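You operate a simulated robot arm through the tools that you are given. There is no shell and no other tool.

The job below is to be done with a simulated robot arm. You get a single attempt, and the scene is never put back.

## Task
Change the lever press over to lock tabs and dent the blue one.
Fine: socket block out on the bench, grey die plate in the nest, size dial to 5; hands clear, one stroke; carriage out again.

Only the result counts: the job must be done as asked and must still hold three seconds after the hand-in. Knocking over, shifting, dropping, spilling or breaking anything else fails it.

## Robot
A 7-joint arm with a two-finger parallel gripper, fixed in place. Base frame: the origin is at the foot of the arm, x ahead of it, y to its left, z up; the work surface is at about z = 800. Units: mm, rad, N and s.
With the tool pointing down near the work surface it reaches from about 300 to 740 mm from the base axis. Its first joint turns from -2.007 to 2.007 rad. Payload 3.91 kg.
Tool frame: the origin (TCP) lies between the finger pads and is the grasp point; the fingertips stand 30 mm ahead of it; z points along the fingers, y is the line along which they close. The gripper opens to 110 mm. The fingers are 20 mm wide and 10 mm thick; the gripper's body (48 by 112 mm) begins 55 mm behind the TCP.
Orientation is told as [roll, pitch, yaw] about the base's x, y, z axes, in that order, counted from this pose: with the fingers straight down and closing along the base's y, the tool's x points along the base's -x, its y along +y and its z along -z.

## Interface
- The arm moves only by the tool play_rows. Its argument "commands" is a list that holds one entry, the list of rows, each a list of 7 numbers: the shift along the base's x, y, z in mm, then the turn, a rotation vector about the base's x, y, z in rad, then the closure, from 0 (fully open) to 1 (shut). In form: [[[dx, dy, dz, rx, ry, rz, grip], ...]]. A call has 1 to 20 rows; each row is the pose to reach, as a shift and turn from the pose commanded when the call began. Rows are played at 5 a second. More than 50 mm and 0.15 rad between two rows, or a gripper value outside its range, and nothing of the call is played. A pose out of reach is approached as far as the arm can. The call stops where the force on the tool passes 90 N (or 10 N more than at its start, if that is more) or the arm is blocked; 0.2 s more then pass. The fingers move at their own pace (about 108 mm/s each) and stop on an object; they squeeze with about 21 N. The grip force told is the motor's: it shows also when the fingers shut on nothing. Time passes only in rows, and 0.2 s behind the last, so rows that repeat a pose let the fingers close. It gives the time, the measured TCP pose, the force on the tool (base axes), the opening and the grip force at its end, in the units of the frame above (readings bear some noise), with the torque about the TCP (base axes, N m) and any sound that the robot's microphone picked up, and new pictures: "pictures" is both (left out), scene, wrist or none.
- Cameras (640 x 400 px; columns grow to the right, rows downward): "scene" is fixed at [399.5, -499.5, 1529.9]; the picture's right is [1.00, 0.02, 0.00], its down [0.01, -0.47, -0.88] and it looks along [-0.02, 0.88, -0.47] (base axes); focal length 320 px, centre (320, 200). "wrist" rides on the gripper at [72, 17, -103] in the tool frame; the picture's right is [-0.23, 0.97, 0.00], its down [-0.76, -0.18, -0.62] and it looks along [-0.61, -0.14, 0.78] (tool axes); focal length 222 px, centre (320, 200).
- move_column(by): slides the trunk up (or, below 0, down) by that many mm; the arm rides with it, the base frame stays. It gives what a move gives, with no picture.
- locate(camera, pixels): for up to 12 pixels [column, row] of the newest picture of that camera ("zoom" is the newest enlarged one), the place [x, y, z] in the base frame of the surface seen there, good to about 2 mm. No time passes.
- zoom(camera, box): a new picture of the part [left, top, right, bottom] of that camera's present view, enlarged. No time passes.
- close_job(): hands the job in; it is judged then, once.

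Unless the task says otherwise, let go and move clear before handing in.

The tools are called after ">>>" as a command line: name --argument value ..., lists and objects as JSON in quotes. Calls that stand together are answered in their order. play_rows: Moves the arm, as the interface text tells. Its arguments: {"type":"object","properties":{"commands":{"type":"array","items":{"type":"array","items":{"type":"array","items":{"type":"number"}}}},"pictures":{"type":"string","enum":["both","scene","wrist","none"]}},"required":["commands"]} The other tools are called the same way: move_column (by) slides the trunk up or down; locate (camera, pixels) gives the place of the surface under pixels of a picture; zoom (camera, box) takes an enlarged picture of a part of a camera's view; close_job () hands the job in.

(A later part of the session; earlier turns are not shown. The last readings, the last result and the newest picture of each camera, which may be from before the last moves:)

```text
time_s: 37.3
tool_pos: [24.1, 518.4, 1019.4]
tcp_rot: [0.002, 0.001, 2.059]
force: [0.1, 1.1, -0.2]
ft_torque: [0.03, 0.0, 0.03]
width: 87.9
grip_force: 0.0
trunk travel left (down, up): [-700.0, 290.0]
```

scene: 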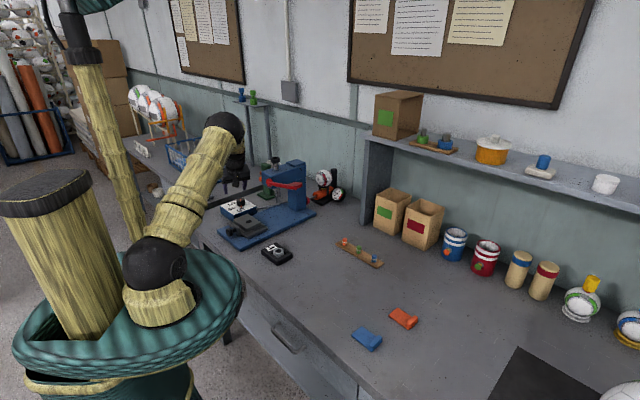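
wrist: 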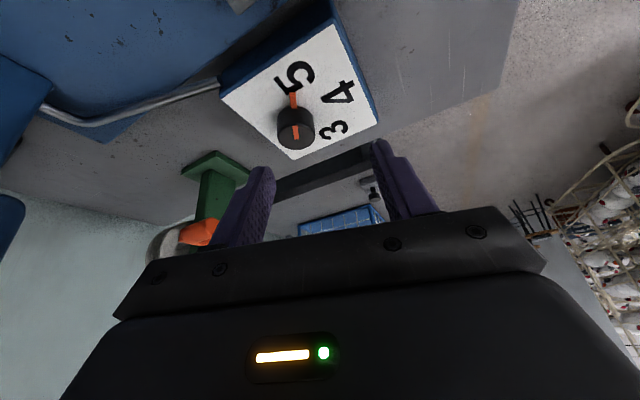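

I will travel over to the blue tab, turning the wrist back to a yaw of about 0.95 so the fingers can close on the tab's upright lip.

>>> play_rows --commands '[[[30, -28, 0, 0, 0, -0.08, 0.2], [60, -56, 0, 0, 0, -0.16, 0.2], [90, -84, 0, 0, 0, -0.24, 0.2], [120, -112, 0, 0, 0, -0.32, 0.2], [150, -140, 0, 0, 0, -0.4, 0.2], [180, -170, 0, 0, 0, -0.48, 0.2], [210, -200, 0, 0, 0, -0.56, 0.2], [240, -230, 0, 0, 0, -0.64, 0.2], [270, -260, 0, 0, 0, -0.72, 0.2], [300, -290, 0, 0, 0, -0.8, 0.2], [330, -325, 0, 0, 0, -0.88, 0.2], [360, -360, 0, 0, 0, -0.96, 0.2], [390, -395, -15, 0, 0, -1.04, 0.2], [420, -430, -30, 0, 0, -1.11, 0.2], [440, -455, -60, 0, 0, -1.11, 0.2], [440, -455, -60, 0, 0, -1.11, 0.2]]]' --pictures "both"

>>> zoom --camera "wrist" --box '[200, 40, 480, 215]'

```text
time_s: 40.7
tool_pos: [463.0, 62.0, 957.9]
tcp_rot: [-0.002, -0.001, 0.946]
force: [-0.4, 0.0, 0.4]
ft_torque: [-0.02, 0.02, 0.0]
width: 88.0
grip_force: 0.1
trunk travel left (down, up): [-700.0, 290.0]
```

scene: 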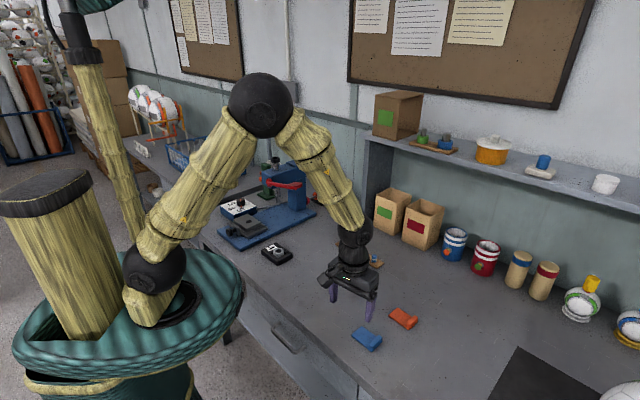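
wrist: 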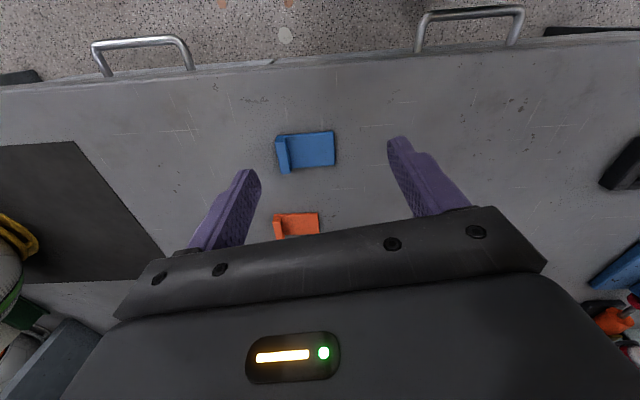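

```text
2.29 times, centred on (340, 128) of wrist
```

zoom: 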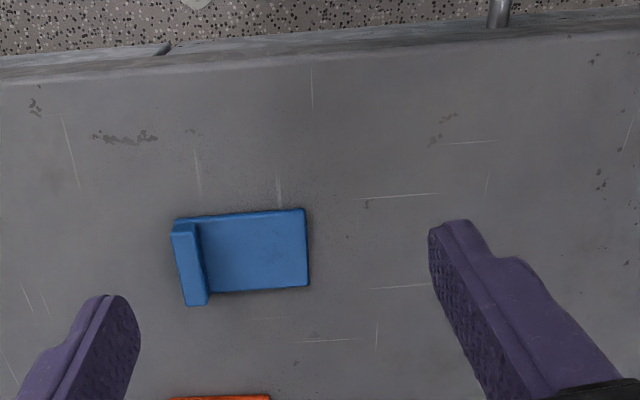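

>>> locate --camera "zoom" --pixels '[[178, 222], [303, 212], [308, 285], [190, 302], [206, 222], [210, 290], [195, 228], [205, 298], [255, 250], [175, 236], [189, 250], [200, 222]]'

>>> zoom --camera "wrist" --box '[260, 110, 350, 190]'

```text
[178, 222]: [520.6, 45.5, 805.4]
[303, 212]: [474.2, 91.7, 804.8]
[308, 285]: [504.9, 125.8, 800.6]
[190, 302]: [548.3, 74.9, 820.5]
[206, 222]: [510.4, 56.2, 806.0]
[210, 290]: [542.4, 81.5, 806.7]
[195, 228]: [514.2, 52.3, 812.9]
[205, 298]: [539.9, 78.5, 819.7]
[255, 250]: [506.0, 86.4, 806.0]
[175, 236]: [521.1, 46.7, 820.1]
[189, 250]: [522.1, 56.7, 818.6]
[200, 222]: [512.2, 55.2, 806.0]
```

```text
5.00 times, centred on (305, 150) of wrist
```

zoom: 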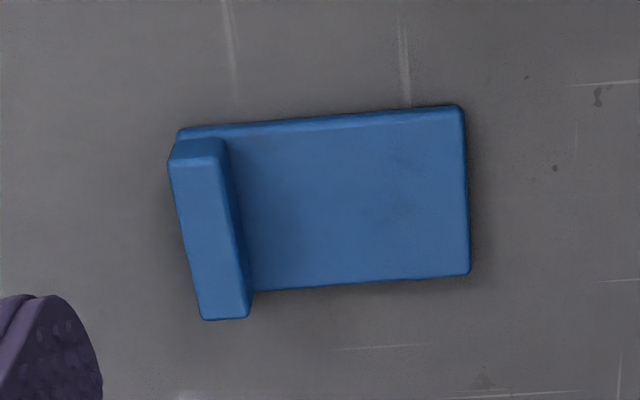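

>>> locate --camera "zoom" --pixels '[[176, 162], [214, 156], [245, 312], [206, 315], [455, 115], [463, 268], [262, 286], [242, 145], [195, 235], [228, 235], [350, 200], [185, 133]]'

```text
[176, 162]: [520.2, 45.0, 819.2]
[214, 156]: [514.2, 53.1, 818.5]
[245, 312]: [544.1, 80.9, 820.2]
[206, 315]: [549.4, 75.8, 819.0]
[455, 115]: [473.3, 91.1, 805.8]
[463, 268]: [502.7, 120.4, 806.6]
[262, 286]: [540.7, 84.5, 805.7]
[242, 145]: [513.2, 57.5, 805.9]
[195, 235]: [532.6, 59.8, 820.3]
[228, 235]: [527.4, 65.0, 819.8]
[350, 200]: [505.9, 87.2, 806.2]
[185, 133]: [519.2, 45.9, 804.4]
```

The tab lies at exactly 45° with its lip centred at (532,63.7), plate top at 806 and lip top at 820. I will grip the lip with the fingers closing along 135°, at a yaw of 0.785.

>>> play_rows --commands '[[[23, 0.5, 0, 0, 0, -0.08, 0.6], [46, 1, 0, 0, 0, -0.162, 0.6], [69, 1.5, 0, 0, 0, -0.162, 0.6], [69, 1.5, -40, 0, 0, -0.162, 0.6], [69, 1.5, -80, 0, 0, -0.162, 0.6], [69, 1.5, -80, 0, 0, -0.162, 0.6]]]' --pictures "both"

>>> zoom --camera "wrist" --box '[200, 40, 480, 215]'

>>> zoom --camera "scene" --box '[330, 270, 430, 360]'

```text
time_s: 42.1
tool_pos: [534.2, 65.0, 878.7]
tcp_rot: [0.002, -0.001, 0.786]
force: [1.0, 1.0, 0.7]
ft_torque: [-0.01, -0.02, -0.01]
width: 44.2
grip_force: 0.0
trunk travel left (down, up): [-700.0, 290.0]
```

scene: 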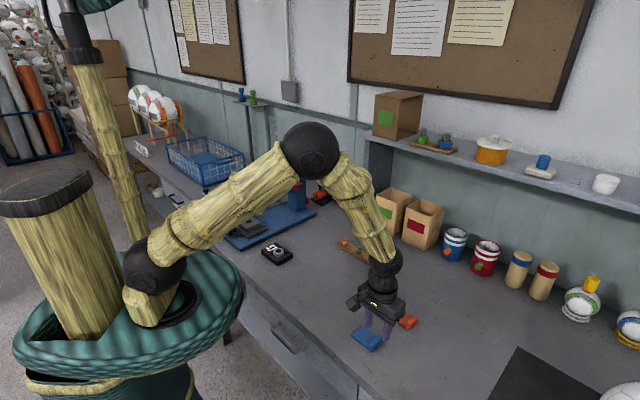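
wrist: 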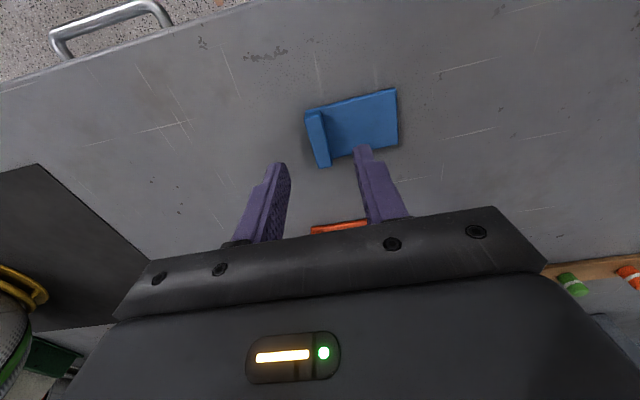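

```text
2.29 times, centred on (340, 128) of wrist
```

zoom: 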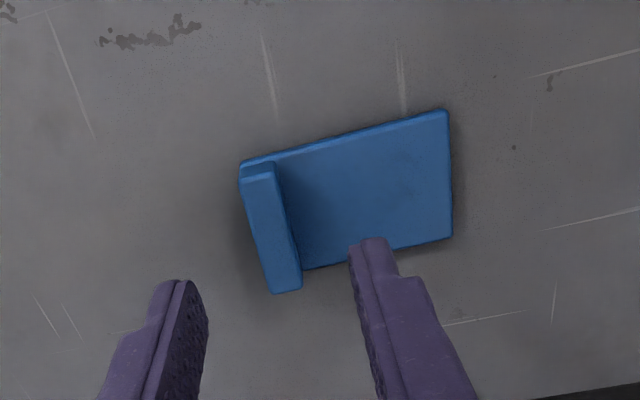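

```text
4.44 times, centred on (380, 315) of scene
```

zoom: 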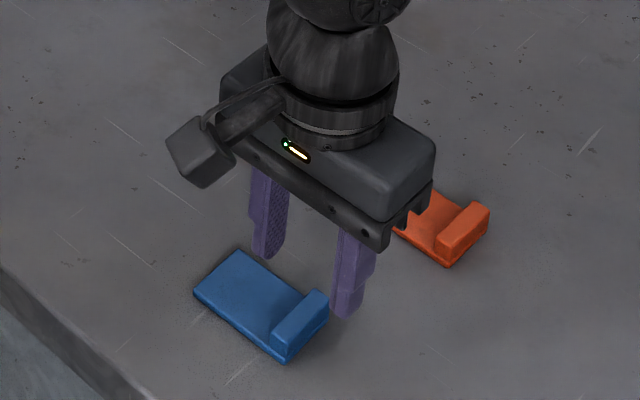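

>>> locate --camera "zoom" --pixels '[[246, 184], [270, 178], [297, 284], [275, 289], [270, 230], [440, 118], [447, 232], [365, 190], [258, 235], [284, 230]]'

```text
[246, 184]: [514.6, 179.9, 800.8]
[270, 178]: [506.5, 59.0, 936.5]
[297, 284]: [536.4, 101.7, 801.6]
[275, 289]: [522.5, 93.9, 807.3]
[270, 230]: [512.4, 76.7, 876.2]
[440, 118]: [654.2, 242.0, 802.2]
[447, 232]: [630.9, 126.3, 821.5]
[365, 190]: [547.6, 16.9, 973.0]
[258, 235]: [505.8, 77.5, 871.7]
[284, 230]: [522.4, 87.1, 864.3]
```

>>> locate --camera "wrist" --pixels '[[307.6, 121], [318, 118.5], [330, 164.5], [320.5, 166.5], [319, 142], [392, 92], [395, 142], [360, 124], [313, 143], [325, 142]]'

```text
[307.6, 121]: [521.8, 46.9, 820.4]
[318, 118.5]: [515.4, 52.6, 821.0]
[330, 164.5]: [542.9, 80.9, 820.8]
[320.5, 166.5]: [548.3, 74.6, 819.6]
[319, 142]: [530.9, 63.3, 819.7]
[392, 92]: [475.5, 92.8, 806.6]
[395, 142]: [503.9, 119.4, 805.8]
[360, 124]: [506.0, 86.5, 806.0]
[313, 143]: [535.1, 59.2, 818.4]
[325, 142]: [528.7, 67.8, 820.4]
```

The lip centre is confirmed at (532,63.7), so I will descend and close on it.

>>> play_rows --commands '[[[0, -0.5, -20, 0, 0, 0, 0.6], [0, -0.5, -34, 0, 0, 0, 0.6], [0, -0.5, -39.5, 0, 0, 0, 0.6], [0, -0.5, -39.5, 0, 0, 0, 0.6], [0, -0.5, -39.5, 0, 0, 0, 0.97], [0, -0.5, -39.5, 0, 0, 0, 0.97], [0, -0.5, -39.5, 0, 0, 0, 0.97]]]' --pictures "both"

>>> zoom --camera "scene" --box '[330, 270, 430, 360]'

>>> zoom --camera "wrist" --box '[200, 40, 480, 215]'

```text
time_s: 43.7
tool_pos: [532.9, 65.5, 837.8]
tcp_rot: [0.002, 0.001, 0.784]
force: [0.5, 0.0, -0.1]
ft_torque: [0.0, 0.02, -0.03]
width: 11.5
grip_force: 21.0
trunk travel left (down, up): [-700.0, 290.0]
```

scene: 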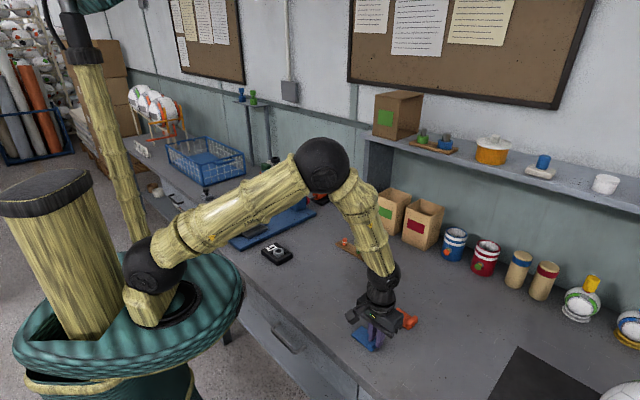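
wrist: 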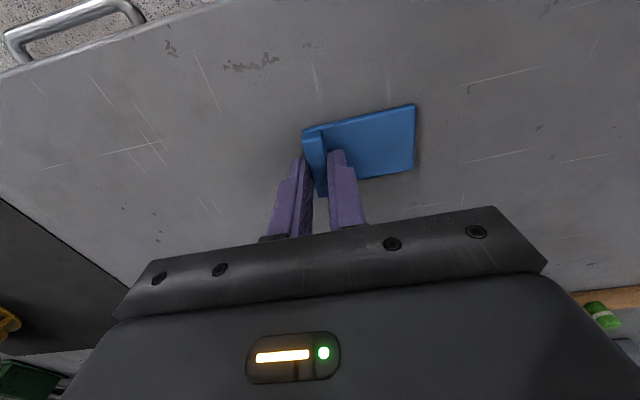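

```text
4.44 times, centred on (380, 315) of scene
```

zoom: 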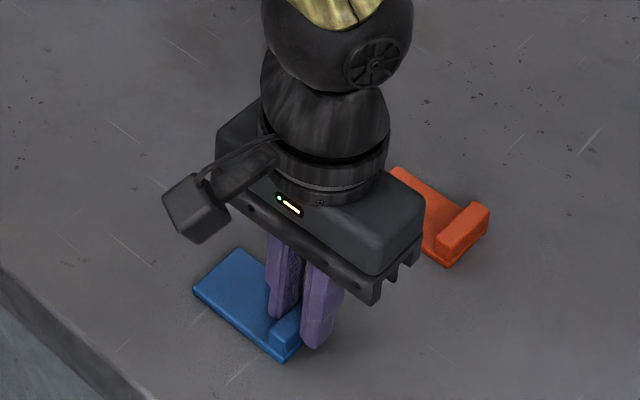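

```text
2.29 times, centred on (340, 128) of wrist
```

zoom: 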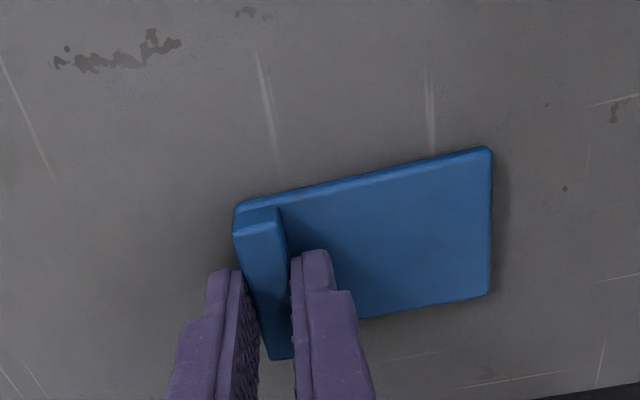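

The lip is gripped at 11.5 mm. I will lift and carry the tab to above the die plate, with the lip centre going to about (110.6,567.5).

>>> play_rows --commands '[[[0, 0, 5, 0, 0, 0, 0.97], [0, 0, 45, 0, 0, 0, 0.97], [0, 0, 90, 0, 0, 0, 0.97], [0, 0, 120, 0, 0, 0, 0.97], [-30, 36, 120, 0, 0, 0, 0.97], [-60, 72, 120, 0, 0, 0, 0.97], [-90, 108, 120, 0, 0, 0, 0.97], [-120, 144, 120, 0, 0, 0, 0.97], [-150, 180, 120, 0, 0, 0, 0.97], [-180, 216, 120, 0, 0, 0, 0.97], [-210, 252, 120, 0, 0, 0, 0.97], [-210, 252, 120, 0, 0, 0, 0.97]]]' --pictures "scene"

>>> play_rows --commands '[[[-30, 36, 0, 0, 0, 0, 0.97], [-60, 72, 0, 0, 0, 0, 0.97], [-90, 108, 0, 0, 0, 0, 0.97], [-120, 144, 0, 0, 0, 0, 0.97], [-150, 180, 0, 0, 0, 0, 0.97], [-180, 216, 0, 0, 0, 0, 0.97], [-211.7, 251.5, 0, 0, 0, 0, 0.97], [-211.7, 251.5, -20, 0, 0, 0, 0.97], [-211.7, 251.5, -20, 0, 0, 0, 0.97]]]' --pictures "both"

>>> zoom --camera "scene" --box '[210, 170, 300, 240]'

>>> zoom --camera "wrist" --box '[200, 0, 520, 200]'

```text
time_s: 46.3
tool_pos: [321.0, 316.1, 960.4]
tcp_rot: [0.0, 0.002, 0.782]
force: [-0.5, 1.0, -0.1]
ft_torque: [0.01, -0.01, 0.01]
width: 11.8
grip_force: 20.9
trunk travel left (down, up): [-700.0, 290.0]
```

scene: 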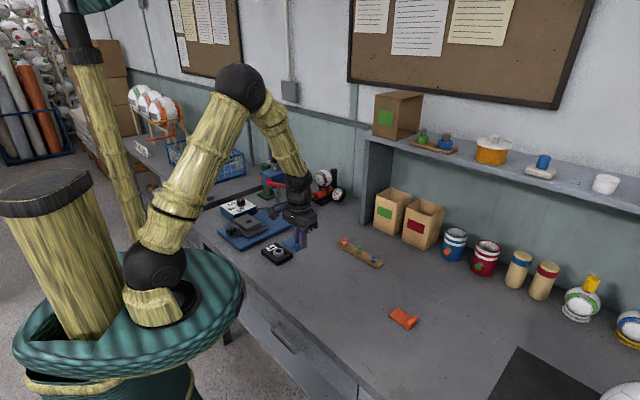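

```text
time_s: 48.3
tool_pos: [110.3, 567.6, 939.1]
tcp_rot: [0.0, 0.002, 0.787]
force: [0.2, 0.5, -1.0]
ft_torque: [-0.02, -0.02, -0.01]
width: 11.5
grip_force: 19.9
trunk travel left (down, up): [-700.0, 290.0]
```

scene: 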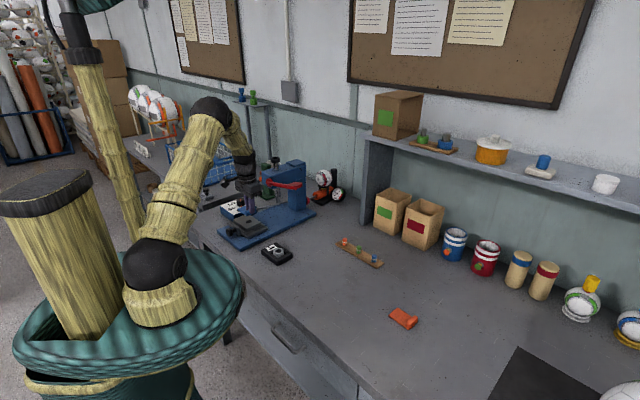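
wrist: 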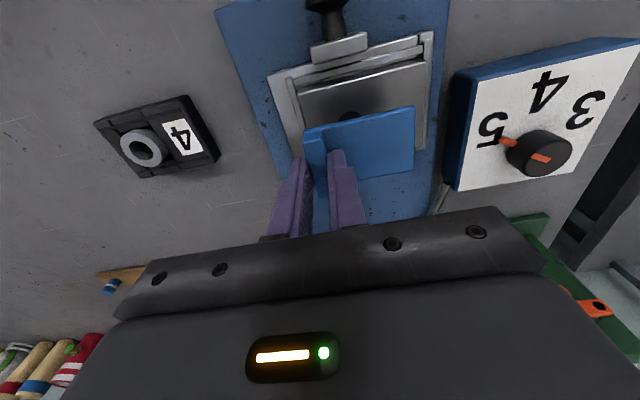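

```text
5.71 times, centred on (255, 205) of scene
```

zoom: 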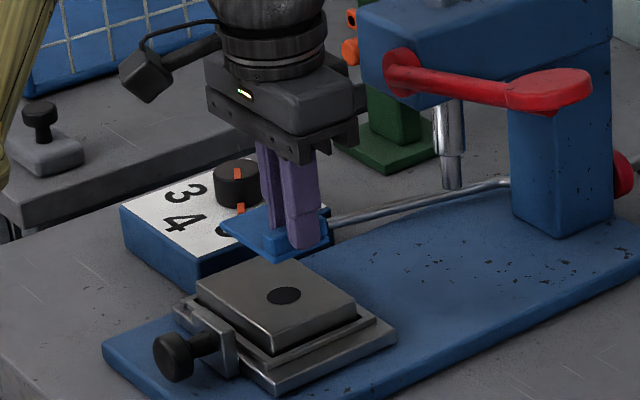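

```text
2.00 times, centred on (360, 100) of wrist
```

zoom: 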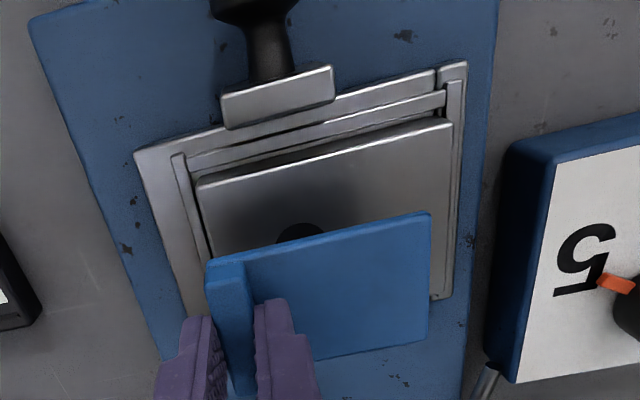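

The tab hangs level over the die. I will locate its corners to fine-tune the placement over the hole.

>>> locate --camera "zoom" --pixels '[[426, 220], [423, 335], [211, 268], [240, 268], [335, 280], [240, 380], [300, 232], [197, 188], [448, 127], [440, 292], [250, 255], [330, 350]]'

```text
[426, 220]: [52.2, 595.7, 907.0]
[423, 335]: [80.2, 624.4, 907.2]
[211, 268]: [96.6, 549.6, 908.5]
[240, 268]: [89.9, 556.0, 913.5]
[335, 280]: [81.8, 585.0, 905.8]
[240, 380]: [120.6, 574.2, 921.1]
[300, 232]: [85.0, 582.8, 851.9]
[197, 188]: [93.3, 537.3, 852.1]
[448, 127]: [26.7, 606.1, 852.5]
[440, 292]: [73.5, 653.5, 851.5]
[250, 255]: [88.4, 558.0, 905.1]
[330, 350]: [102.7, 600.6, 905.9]
```

The held tab's centre (u≈478, v≈351) matches the hole (479.8, 351). I will lower it to near contact.

>>> play_rows --commands '[[[1, 1, -20, 0, 0, 0, 0.97], [1, 1, -38, 0, 0, 0, 0.97], [1, 1, -45, 0, 0, 0, 0.97], [1, 1, -47, 0, 0, 0, 0.97], [1, 1, -48, 0, 0, 0, 0.97]]]' --pictures "scene"

>>> zoom --camera "scene" --box '[220, 190, 280, 240]'

```text
time_s: 49.5
tool_pos: [112.7, 570.2, 891.0]
tcp_rot: [0.001, 0.0, 0.787]
force: [-0.1, 0.1, -0.5]
ft_torque: [-0.03, -0.04, 0.0]
width: 11.6
grip_force: 20.7
trunk travel left (down, up): [-700.0, 290.0]
```

scene: 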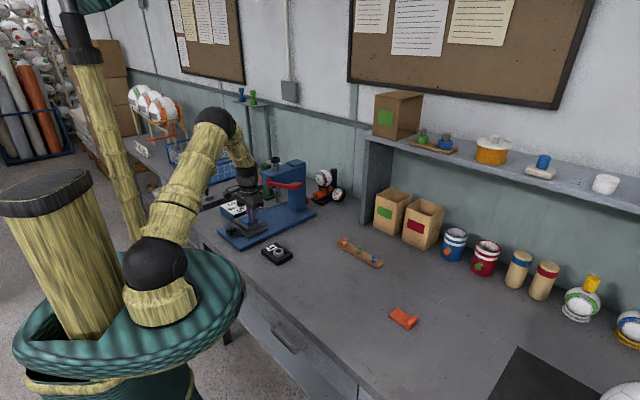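

```text
8.00 times, centred on (250, 215) of scene
```

zoom: 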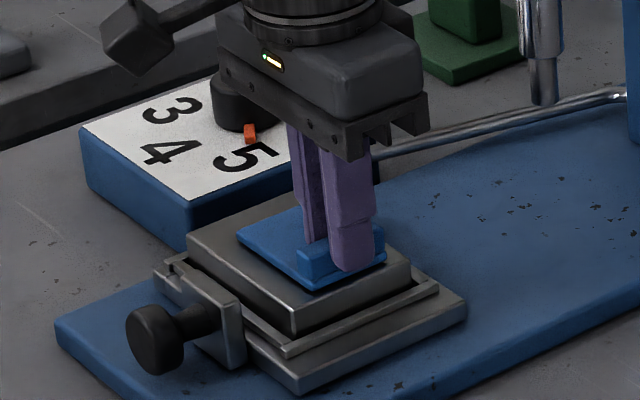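

>>> play_rows --commands '[[[0, 0, -1, 0, 0, 0, 0.97], [0, 0, -1.7, 0, 0, 0, 0.97]]]' --pictures "none"

```text
time_s: 50.1
tool_pos: [113.6, 568.8, 890.1]
tcp_rot: [0.001, -0.002, 0.786]
force: [-0.2, -0.4, 5.4]
ft_torque: [0.02, 0.02, 0.02]
width: 12.1
grip_force: 21.1
trunk travel left (down, up): [-700.0, 290.0]
```

There is light contact at +5.4 N, so I will release and rise straight up.

>>> play_rows --commands '[[[0, 0, -1.2, 0, 0, 0, 0.97], [0, 0, -1.2, 0, 0, 0, 0.75], [0, 0, -1.2, 0, 0, 0, 0.75], [0, 0, 20, 0, 0, 0, 0.75], [0, 0, 50, 0, 0, 0, 0.6], [0, 0, 50, 0, 0, 0, 0.6]]]' --pictures "both"

>>> zoom --camera "scene" --box '[220, 190, 280, 240]'

>>> zoom --camera "wrist" --box '[200, 0, 520, 200]'

>>> locate --camera "zoom" --pixels '[[300, 150], [260, 200], [340, 200], [320, 250]]'

```text
time_s: 51.5
tool_pos: [111.9, 568.2, 939.4]
tcp_rot: [0.0, 0.002, 0.784]
force: [0.3, 0.1, -0.6]
ft_torque: [0.01, 0.01, 0.01]
width: 44.0
grip_force: 0.0
trunk travel left (down, up): [-700.0, 290.0]
```

scene: 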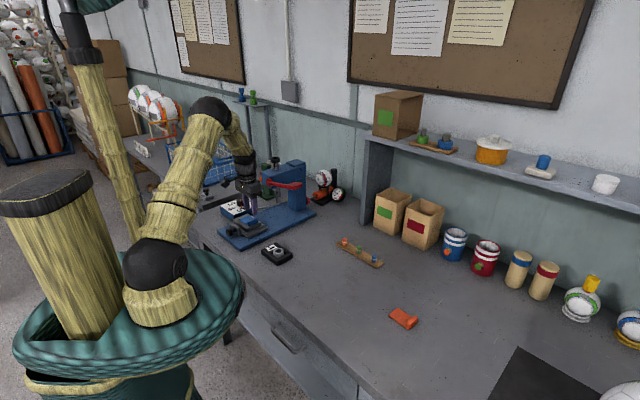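
wrist: 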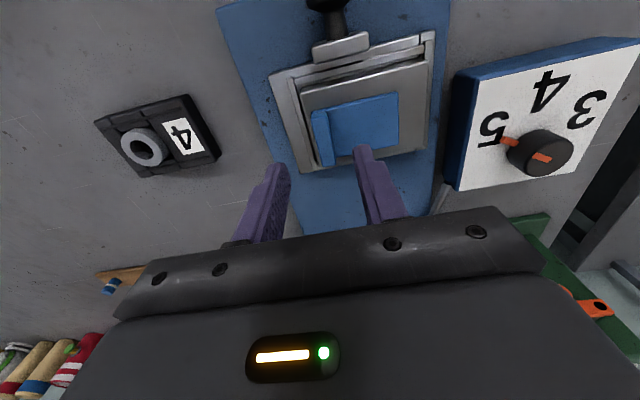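

```text
8.00 times, centred on (250, 215) of scene
```

zoom: 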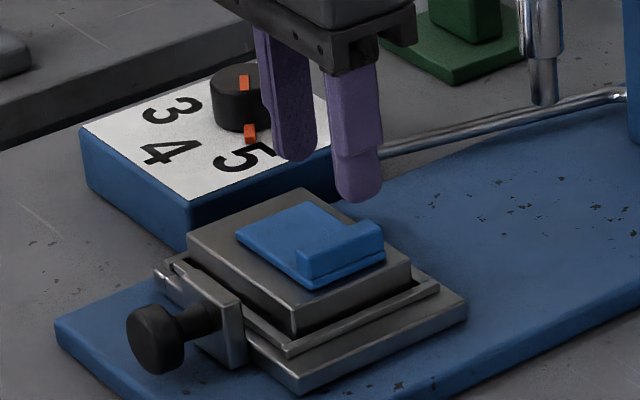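

```text
2.00 times, centred on (360, 100) of wrist
```

zoom: 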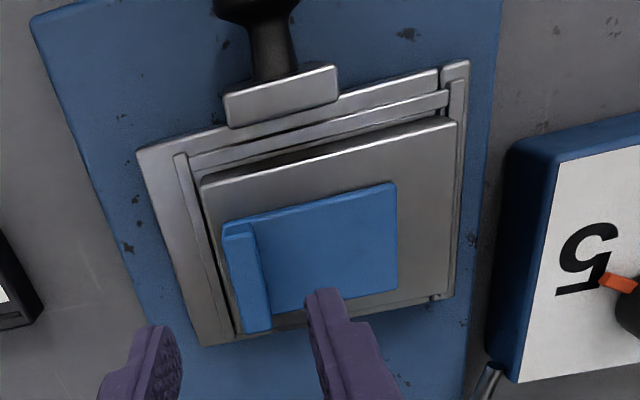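

```text
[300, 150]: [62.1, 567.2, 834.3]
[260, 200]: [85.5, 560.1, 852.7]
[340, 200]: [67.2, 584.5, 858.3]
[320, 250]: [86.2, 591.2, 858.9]
```

The tab lies flat on the die over the hole. Now I will measure the carriage knob, its neck and the press head before planning the push.

>>> zoom --camera "scene" --box '[225, 205, 265, 235]'

>>> locate --camera "zoom" --pixels '[[85, 260], [120, 260], [105, 230], [110, 300], [155, 265], [175, 255], [200, 250], [230, 220], [240, 270], [150, 240], [135, 250], [60, 250]]'

>>> locate --camera "wrist" --pixels '[[325, 4], [330, 18], [332, 30], [320, 48], [362, 38], [345, 42], [318, 25], [343, 25], [340, 8]]'

```text
13.33 times, centred on (245, 220) of scene
```

zoom: 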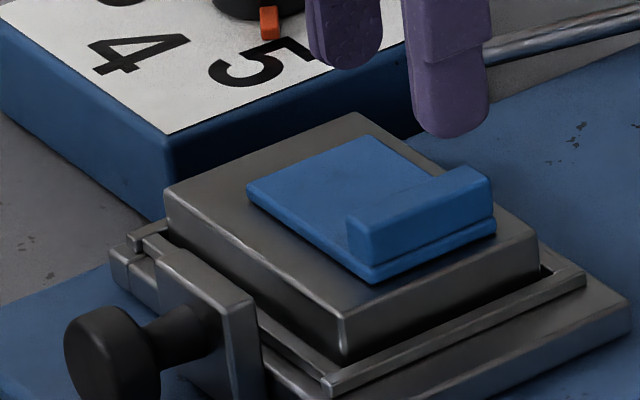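

```text
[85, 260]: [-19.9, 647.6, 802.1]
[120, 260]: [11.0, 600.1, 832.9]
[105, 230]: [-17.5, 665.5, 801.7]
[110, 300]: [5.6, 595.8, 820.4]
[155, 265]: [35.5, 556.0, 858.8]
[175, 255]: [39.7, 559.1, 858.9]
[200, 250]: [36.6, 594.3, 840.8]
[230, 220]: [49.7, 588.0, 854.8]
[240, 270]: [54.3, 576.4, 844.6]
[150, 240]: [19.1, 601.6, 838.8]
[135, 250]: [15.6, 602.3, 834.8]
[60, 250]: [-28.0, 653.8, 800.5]
```

```text
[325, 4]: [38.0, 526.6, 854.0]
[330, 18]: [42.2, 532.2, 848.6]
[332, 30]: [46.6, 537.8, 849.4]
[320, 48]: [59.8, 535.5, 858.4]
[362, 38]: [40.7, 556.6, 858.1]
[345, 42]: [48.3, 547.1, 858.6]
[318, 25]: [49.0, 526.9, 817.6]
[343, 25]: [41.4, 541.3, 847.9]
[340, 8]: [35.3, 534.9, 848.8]
```

>>> locate --camera "zoom" --pixels '[[105, 315], [130, 330], [75, 340], [100, 360], [150, 360], [110, 395], [165, 320], [190, 320], [185, 345], [215, 340], [250, 330], [240, 300]]'

>>> zoom --camera "wrist" --box '[270, 0, 400, 80]'

```text
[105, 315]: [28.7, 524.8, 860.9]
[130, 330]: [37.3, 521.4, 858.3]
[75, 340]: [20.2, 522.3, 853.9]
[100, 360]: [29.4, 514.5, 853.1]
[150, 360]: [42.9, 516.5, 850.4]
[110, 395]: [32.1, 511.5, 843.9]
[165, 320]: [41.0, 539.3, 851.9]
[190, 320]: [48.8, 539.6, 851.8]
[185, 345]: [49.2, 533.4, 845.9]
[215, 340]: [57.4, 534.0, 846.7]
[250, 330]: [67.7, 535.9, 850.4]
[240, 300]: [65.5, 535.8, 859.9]
```

```text
4.92 times, centred on (335, 40) of wrist
```

zoom: 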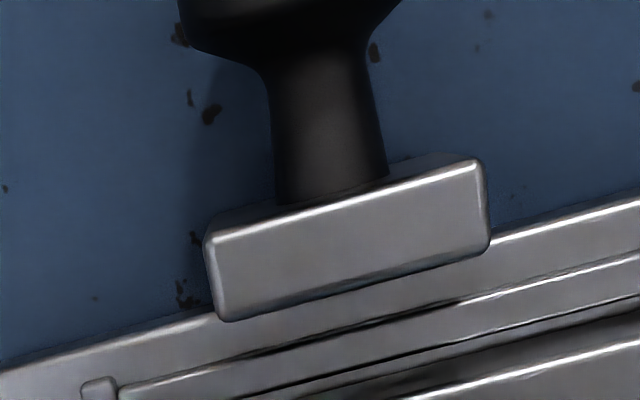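

The knob disc is centred near u=390, v=350.5, z≈846 and is about 31 mm across. I will tilt the hand back by 26° so it clears the press head at the end of the push, and take the knob between the fingers.

>>> play_rows --commands '[[[-22, -13, 5, 0.08, -0.08, 0, 0.4], [-45, -26, 5, 0.16, -0.16, 0, 0.4], [-68, -39, 5, 0.24, -0.24, 0, 0.4], [-90, -51, 5, 0.318, -0.318, 0, 0.4], [-90, -51, -20, 0.318, -0.318, 0, 0.4], [-90, -51, -20, 0.318, -0.318, 0, 0.4]]]' --pictures "both"

>>> zoom --camera "wrist" --box '[200, 0, 520, 200]'

>>> zoom --camera "scene" --box '[200, 170, 280, 240]'

```text
time_s: 53.1
tool_pos: [63.6, 524.4, 932.1]
tcp_rot: [0.03, -0.457, 0.69]
force: [-0.3, -0.1, 0.1]
ft_torque: [0.01, 0.0, 0.02]
width: 66.0
grip_force: 0.0
trunk travel left (down, up): [-700.0, 290.0]
stopped in row 6: the arm was blocked; the commanded pose is now the measured one
```

scene: 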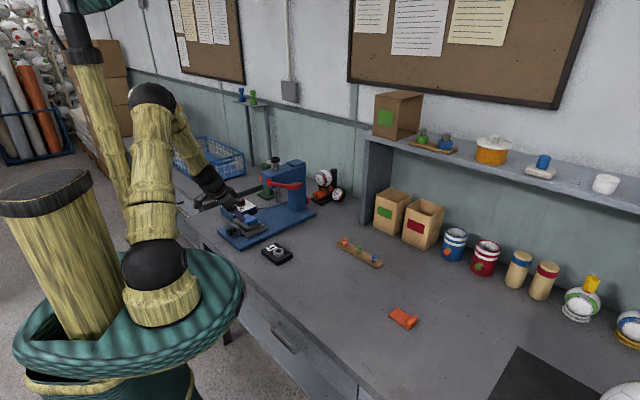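
wrist: 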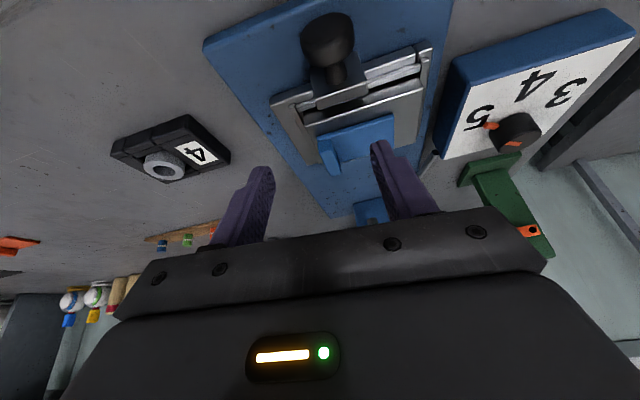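

```text
2.00 times, centred on (360, 100) of wrist
```

zoom: 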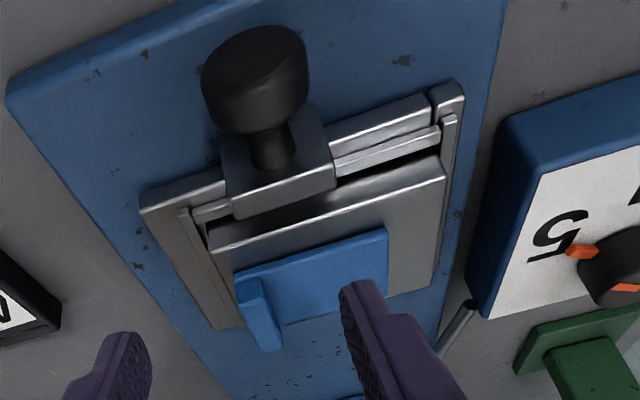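

```text
5.71 times, centred on (240, 205) of scene
```

zoom: 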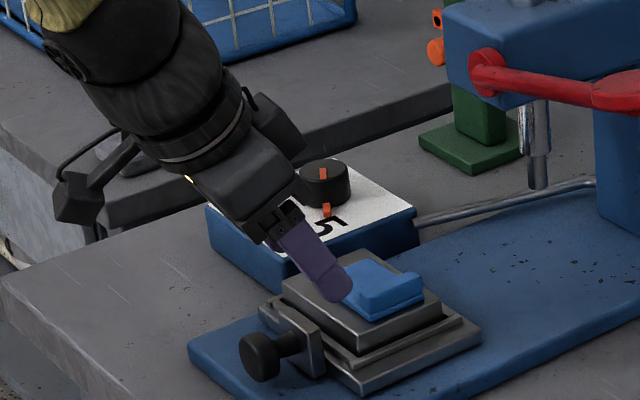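

The arm was blocked at (63.6,524) without any tool force, possibly because the elbow is near the pole at pixel (100,150) or at a joint limit. I will locate both.

>>> locate --camera "scene" --pixels '[[152, 95], [152, 150], [152, 200], [125, 170], [110, 130], [90, 90], [100, 130], [125, 200], [110, 180], [155, 260], [180, 140], [205, 175]]'

>>> zoom --camera "scene" --box '[0, 0, 260, 400]'

```text
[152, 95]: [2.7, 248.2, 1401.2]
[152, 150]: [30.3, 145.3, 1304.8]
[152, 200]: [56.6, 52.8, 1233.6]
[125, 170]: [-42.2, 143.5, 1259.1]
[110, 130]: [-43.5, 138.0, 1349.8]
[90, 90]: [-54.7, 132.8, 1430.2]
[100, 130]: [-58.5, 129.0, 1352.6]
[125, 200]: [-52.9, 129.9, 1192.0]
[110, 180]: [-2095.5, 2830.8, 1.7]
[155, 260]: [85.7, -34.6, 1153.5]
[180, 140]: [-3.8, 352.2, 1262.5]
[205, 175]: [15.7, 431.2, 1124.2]
```

```text
1.00 times, centred on (130, 200) of scene (not enlarged: the box is as wide or as high as the picture)
```

zoom: 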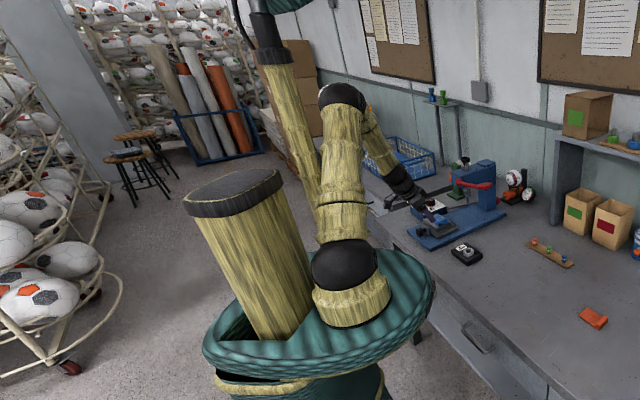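

The robot's own side pole (around (-50,135)) seems to limit how far the arm can swing left. I will undo the tilt, go back to vertical, and re-plan the push.

>>> play_rows --commands '[[[10, 5, 10, -0.07, 0.085, 0, 0.4], [20, 10, 20, -0.145, 0.175, 0, 0.4], [20, 10, 30, -0.22, 0.264, 0, 0.4], [20, 10, 40, -0.291, 0.352, 0, 0.4], [20, 10, 40, -0.291, 0.352, 0, 0.4]]]' --pictures "none"

```text
time_s: 54.3
tool_pos: [80.1, 534.5, 973.4]
tcp_rot: [0.033, 0.001, 0.692]
force: [-0.7, -0.4, 1.0]
ft_torque: [0.01, 0.0, -0.03]
width: 66.1
grip_force: 0.0
trunk travel left (down, up): [-700.0, 290.0]
```

>>> play_rows --commands '[[[-10, -5, 0, -0.025, -0.021, 0.093, 0.6], [-30, -10, 0, -0.025, -0.021, 0.093, 0.8], [-50, -17, 0, -0.025, -0.021, 0.093, 1], [-70, -24, 0, -0.025, -0.021, 0.093, 1], [-70, -24, -20, -0.025, -0.021, 0.093, 1], [-70, -24, -20, -0.025, -0.021, 0.093, 1]]]' --pictures "both"

```text
time_s: 55.7
tool_pos: [9.8, 508.6, 953.0]
tcp_rot: [-0.002, -0.001, 0.786]
force: [0.1, -0.7, 0.1]
ft_torque: [0.02, 0.01, 0.02]
width: 0.0
grip_force: 21.0
trunk travel left (down, up): [-700.0, 290.0]
```

scene: 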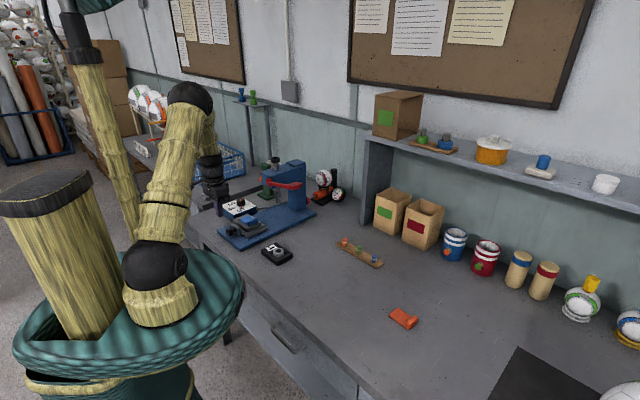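
wrist: 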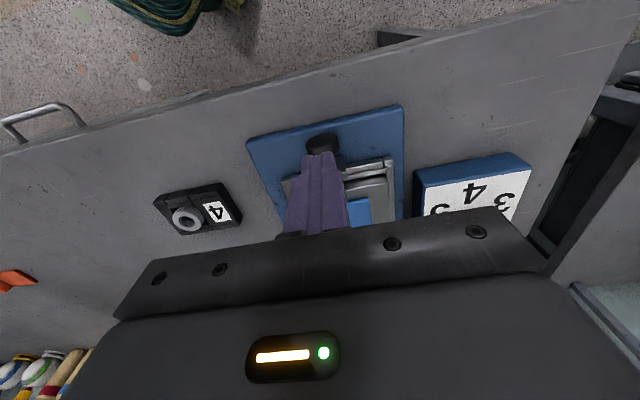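

Vertical works here. I will descend behind the knob with the fingers closed, ready to push on its outer face, and check clearance first.

>>> play_rows --commands '[[[-3.4, -5.8, 0, 0, 0, 0, 1], [-3.4, -5.8, -40, 0, 0, 0, 1], [-3.4, -5.8, -81, 0, 0, 0, 1], [-3.4, -5.8, -81, 0, 0, 0, 1]]]' --pictures "both"

>>> zoom --camera "scene" --box '[200, 180, 280, 240]'

>>> zoom --camera "wrist" --box '[220, 60, 420, 260]'

```text
time_s: 56.7
tool_pos: [8.4, 505.1, 871.1]
tcp_rot: [-0.003, -0.001, 0.785]
force: [0.2, 0.0, 0.5]
ft_torque: [-0.01, 0.04, 0.03]
width: 0.0
grip_force: 21.4
trunk travel left (down, up): [-700.0, 290.0]
```

scene: 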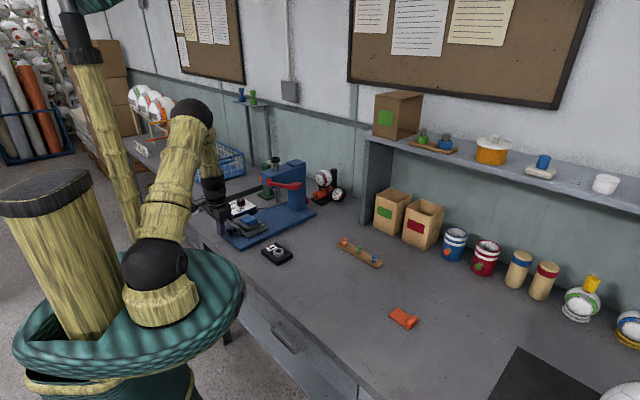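
wrist: 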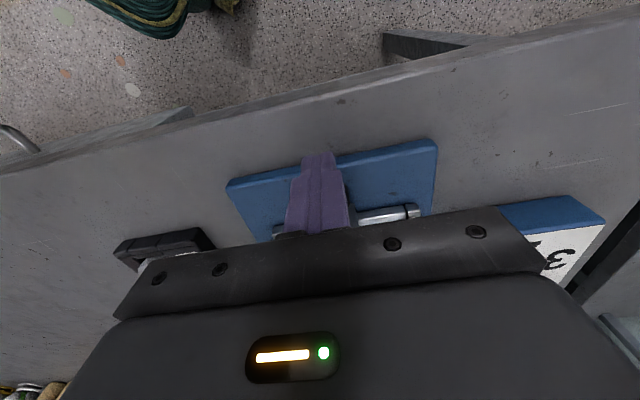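

```text
6.67 times, centred on (240, 210) of scene
```

zoom: 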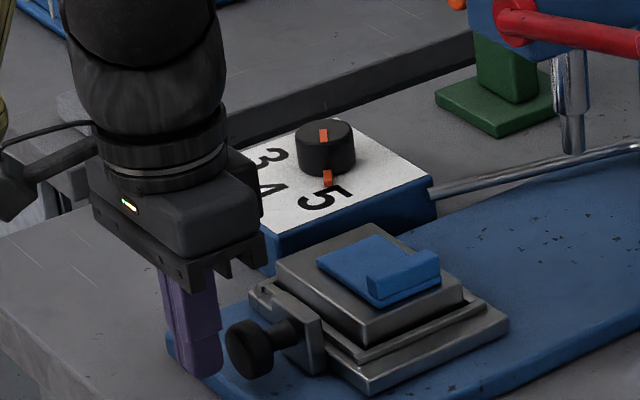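

```text
2.00 times, centred on (320, 160) of wrist
```

zoom: 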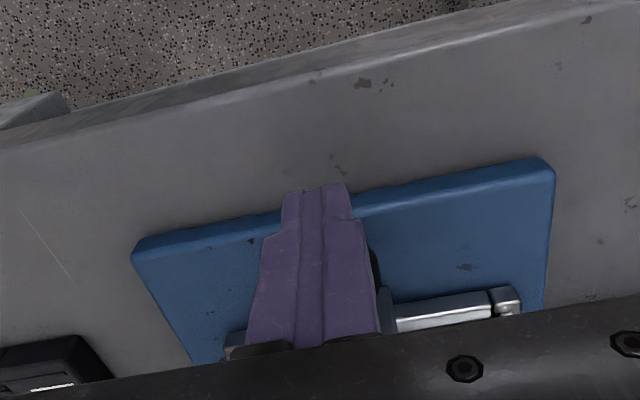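

The closed fingers stand just behind the knob. I will push gently along the slide and watch the response.

>>> play_rows --commands '[[[4, 4, 0, 0, 0, 0, 1], [8, 8, 0, 0, 0, 0, 1], [12, 12, 0, 0, 0, 0, 1], [16, 16, 0, 0, 0, 0, 1], [20, 20, 0, 0, 0, 0, 1], [24, 24, 0, 0, 0, 0, 1]]]' --pictures "both"

>>> zoom --camera "scene" --box '[200, 180, 280, 240]'

```text
time_s: 58.1
tool_pos: [31.9, 528.0, 871.2]
tcp_rot: [-0.002, 0.002, 0.784]
force: [-2.0, -0.6, -0.3]
ft_torque: [-0.04, 0.05, -0.06]
width: 0.3
grip_force: 21.1
trunk travel left (down, up): [-700.0, 290.0]
```

scene: 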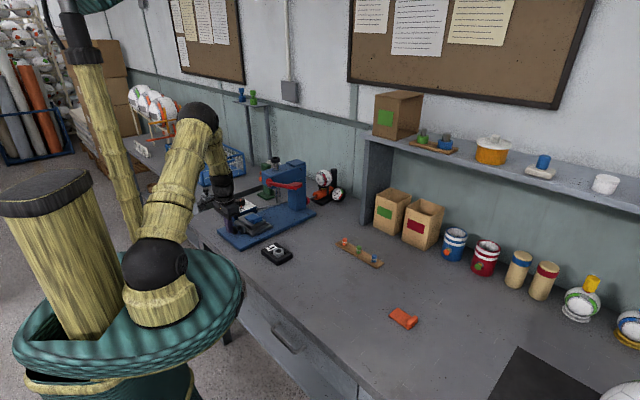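
wrist: 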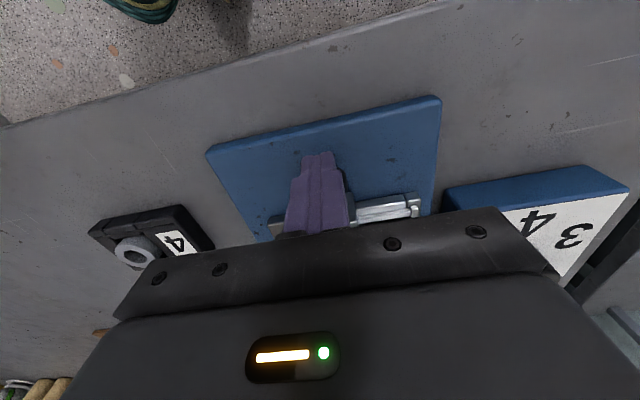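

```text
6.67 times, centred on (240, 210) of scene
```

zoom: 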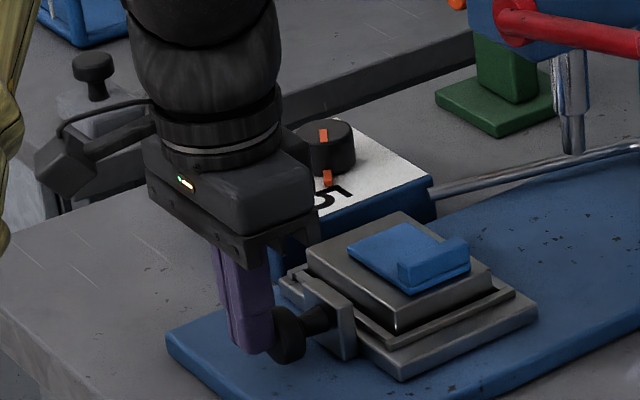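

The carriage slides easily, with about 2 N of resistance. I will keep pushing while gradually leaning the hand back so it clears the press head.

>>> play_rows --commands '[[[5.7, 5.7, 0, 0, 0, 0, 1], [11.3, 11.3, 0, 0, 0, 0, 1], [16.1, 16.1, 0.6, 0.028, -0.028, 0, 1], [20.9, 20.9, 0, 0.057, -0.057, 0, 1], [25.8, 25.8, -0.4, 0.085, -0.085, 0, 1], [30.7, 30.7, -1, 0.113, -0.113, 0, 1], [35.5, 35.5, -1.6, 0.141, -0.141, 0, 1], [40.4, 40.4, -2.2, 0.17, -0.17, 0, 1], [45.3, 45.3, -2.9, 0.198, -0.198, 0, 1], [50.3, 50.3, -3.7, 0.226, -0.226, 0, 1], [55.2, 55.2, -4.4, 0.2545, -0.2545, 0, 1], [60.2, 60.2, -5.3, 0.283, -0.283, 0, 1]]]' --pictures "both"

>>> zoom --camera "scene" --box '[220, 160, 310, 240]'

```text
time_s: 60.7
tool_pos: [91.8, 588.9, 866.2]
tcp_rot: [-0.002, -0.402, 0.787]
force: [-1.3, -1.2, -0.3]
ft_torque: [-0.03, 0.04, 0.02]
width: 0.0
grip_force: 21.1
trunk travel left (down, up): [-700.0, 290.0]
```

scene: 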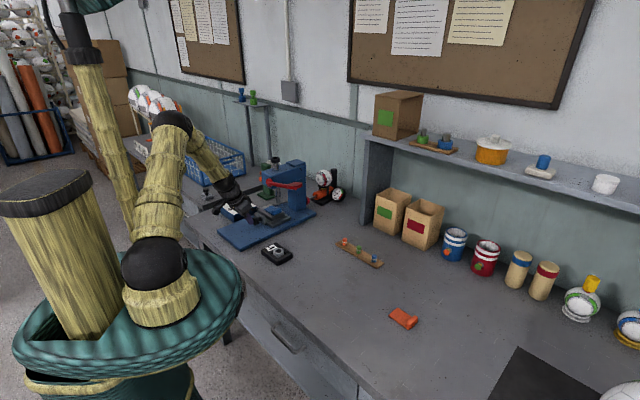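
wrist: 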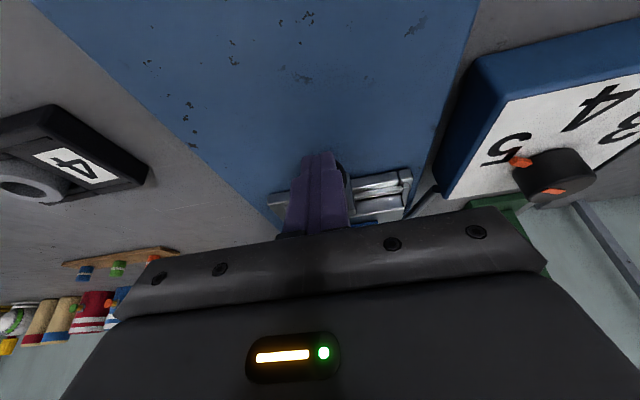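

```text
5.00 times, centred on (265, 200) of scene
```

zoom: 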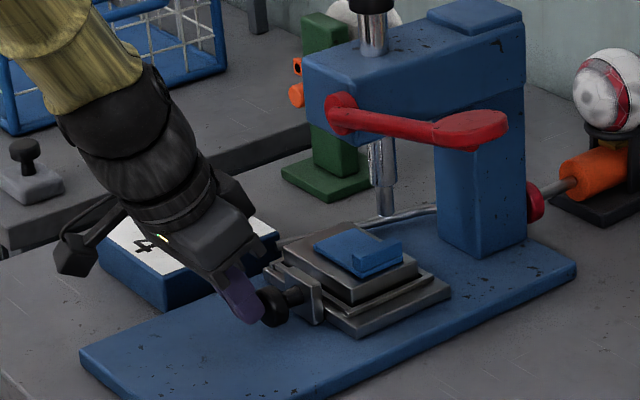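

The carriage is moving smoothly with the tab in place. I will check the ram tip height against the tab lip before the last stretch.

>>> locate --camera "zoom" --pixels '[[387, 210], [380, 205], [395, 205], [387, 190], [380, 165], [372, 160], [395, 165], [370, 240], [395, 250], [330, 245], [355, 272], [385, 235]]'

>>> zoom --camera "scene" --box '[255, 180, 305, 230]'

```text
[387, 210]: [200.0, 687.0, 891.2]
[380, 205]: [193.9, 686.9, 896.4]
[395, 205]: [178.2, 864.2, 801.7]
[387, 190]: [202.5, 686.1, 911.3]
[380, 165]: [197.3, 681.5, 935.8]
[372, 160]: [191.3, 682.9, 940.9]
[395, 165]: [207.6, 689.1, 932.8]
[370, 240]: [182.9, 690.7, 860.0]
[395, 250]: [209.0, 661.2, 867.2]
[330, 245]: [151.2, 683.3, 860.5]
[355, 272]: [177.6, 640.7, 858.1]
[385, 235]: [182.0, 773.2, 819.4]
```

```text
8.00 times, centred on (280, 205) of scene
```

zoom: 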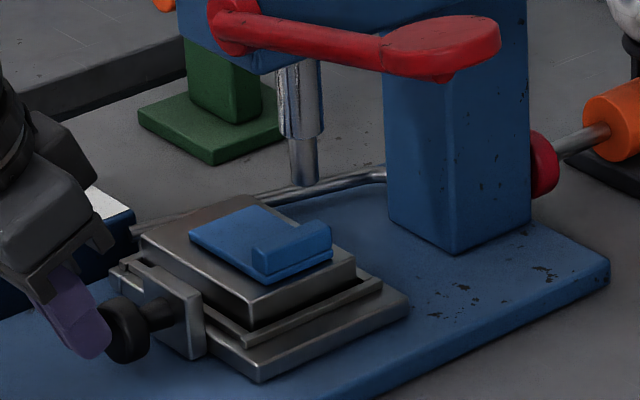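

The ram tip is at z≈888, above the lip top at 872, so it clears. I will continue the push towards the end stop.

>>> play_rows --commands '[[[4.2, 4.2, 0, 0, 0, 0, 1], [8.5, 8.5, 0, 0, 0, 0, 1], [12.7, 12.7, 0, 0, 0, 0, 1], [16, 16, 0, 0, 0, 0, 1], [18, 18, 0, 0, 0, 0, 1], [20, 20, 0, 0, 0, 0, 1]]]' --pictures "scene"

>>> zoom --camera "scene" --box '[235, 170, 315, 230]'

```text
time_s: 62.1
tool_pos: [111.7, 608.8, 866.1]
tcp_rot: [-0.002, -0.4, 0.787]
force: [0.2, 0.5, 0.2]
ft_torque: [0.0, -0.02, 0.0]
width: 0.0
grip_force: 21.0
trunk travel left (down, up): [-700.0, 290.0]
```

scene: 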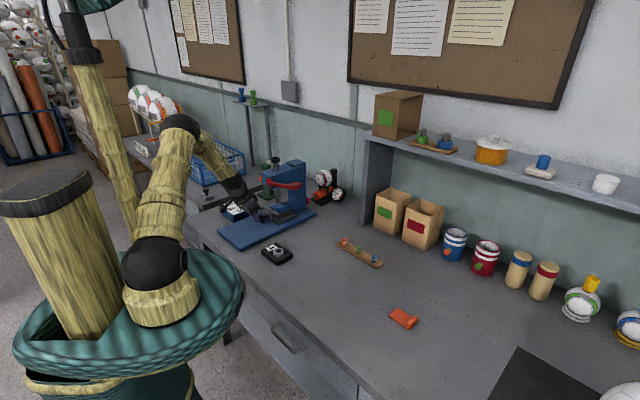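

```text
6.67 times, centred on (275, 200) of scene
```

zoom: 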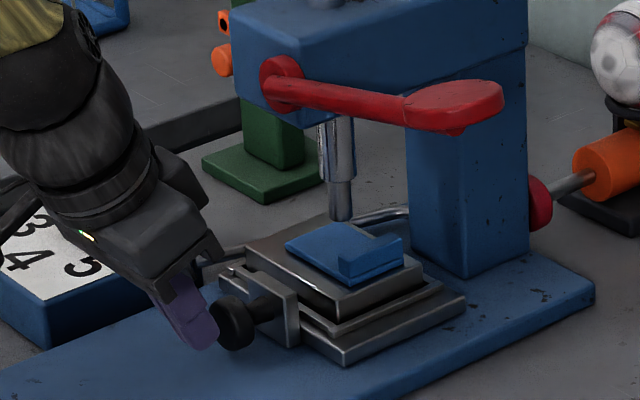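

>>> play_rows --commands '[[[2, 2, 0, 0, 0, 0, 1], [4, 4, 0, 0, 0, 0, 1], [5.5, 5.5, 0, 0, 0, 0, 1], [7, 7, 0, 0, 0, 0, 1]]]' --pictures "scene"

>>> zoom --camera "scene" --box '[235, 170, 315, 230]'

>>> locate --camera "zoom" --pixels '[[300, 240], [345, 225], [350, 262], [400, 240], [325, 240], [345, 278], [235, 320], [290, 290]]'

```text
time_s: 63.1
tool_pos: [114.1, 612.2, 866.4]
tcp_rot: [-0.005, -0.395, 0.786]
force: [-22.4, -27.5, 0.1]
ft_torque: [-0.46, 0.69, -0.18]
width: 0.0
grip_force: 21.0
trunk travel left (down, up): [-700.0, 290.0]
```

scene: 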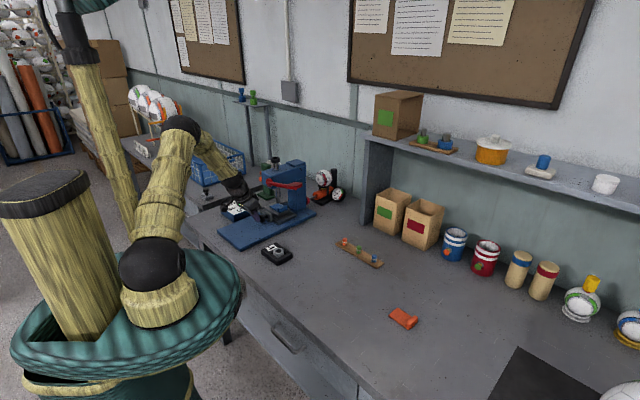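

```text
6.67 times, centred on (275, 200) of scene
```

zoom: 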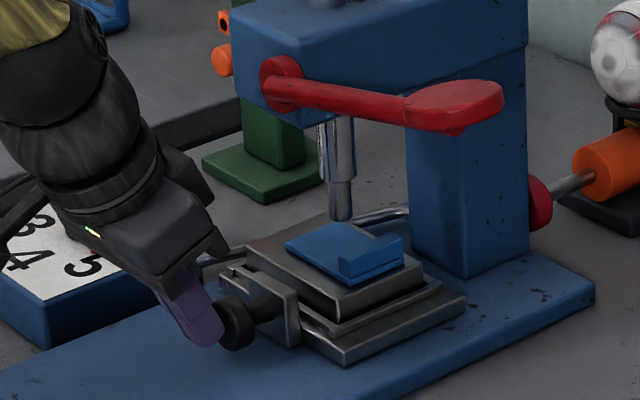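

```text
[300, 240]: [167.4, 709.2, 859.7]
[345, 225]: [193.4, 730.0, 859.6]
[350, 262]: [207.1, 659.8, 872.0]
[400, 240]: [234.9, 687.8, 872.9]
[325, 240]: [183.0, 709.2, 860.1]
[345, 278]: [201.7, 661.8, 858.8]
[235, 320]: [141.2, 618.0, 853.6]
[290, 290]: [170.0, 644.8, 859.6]
```

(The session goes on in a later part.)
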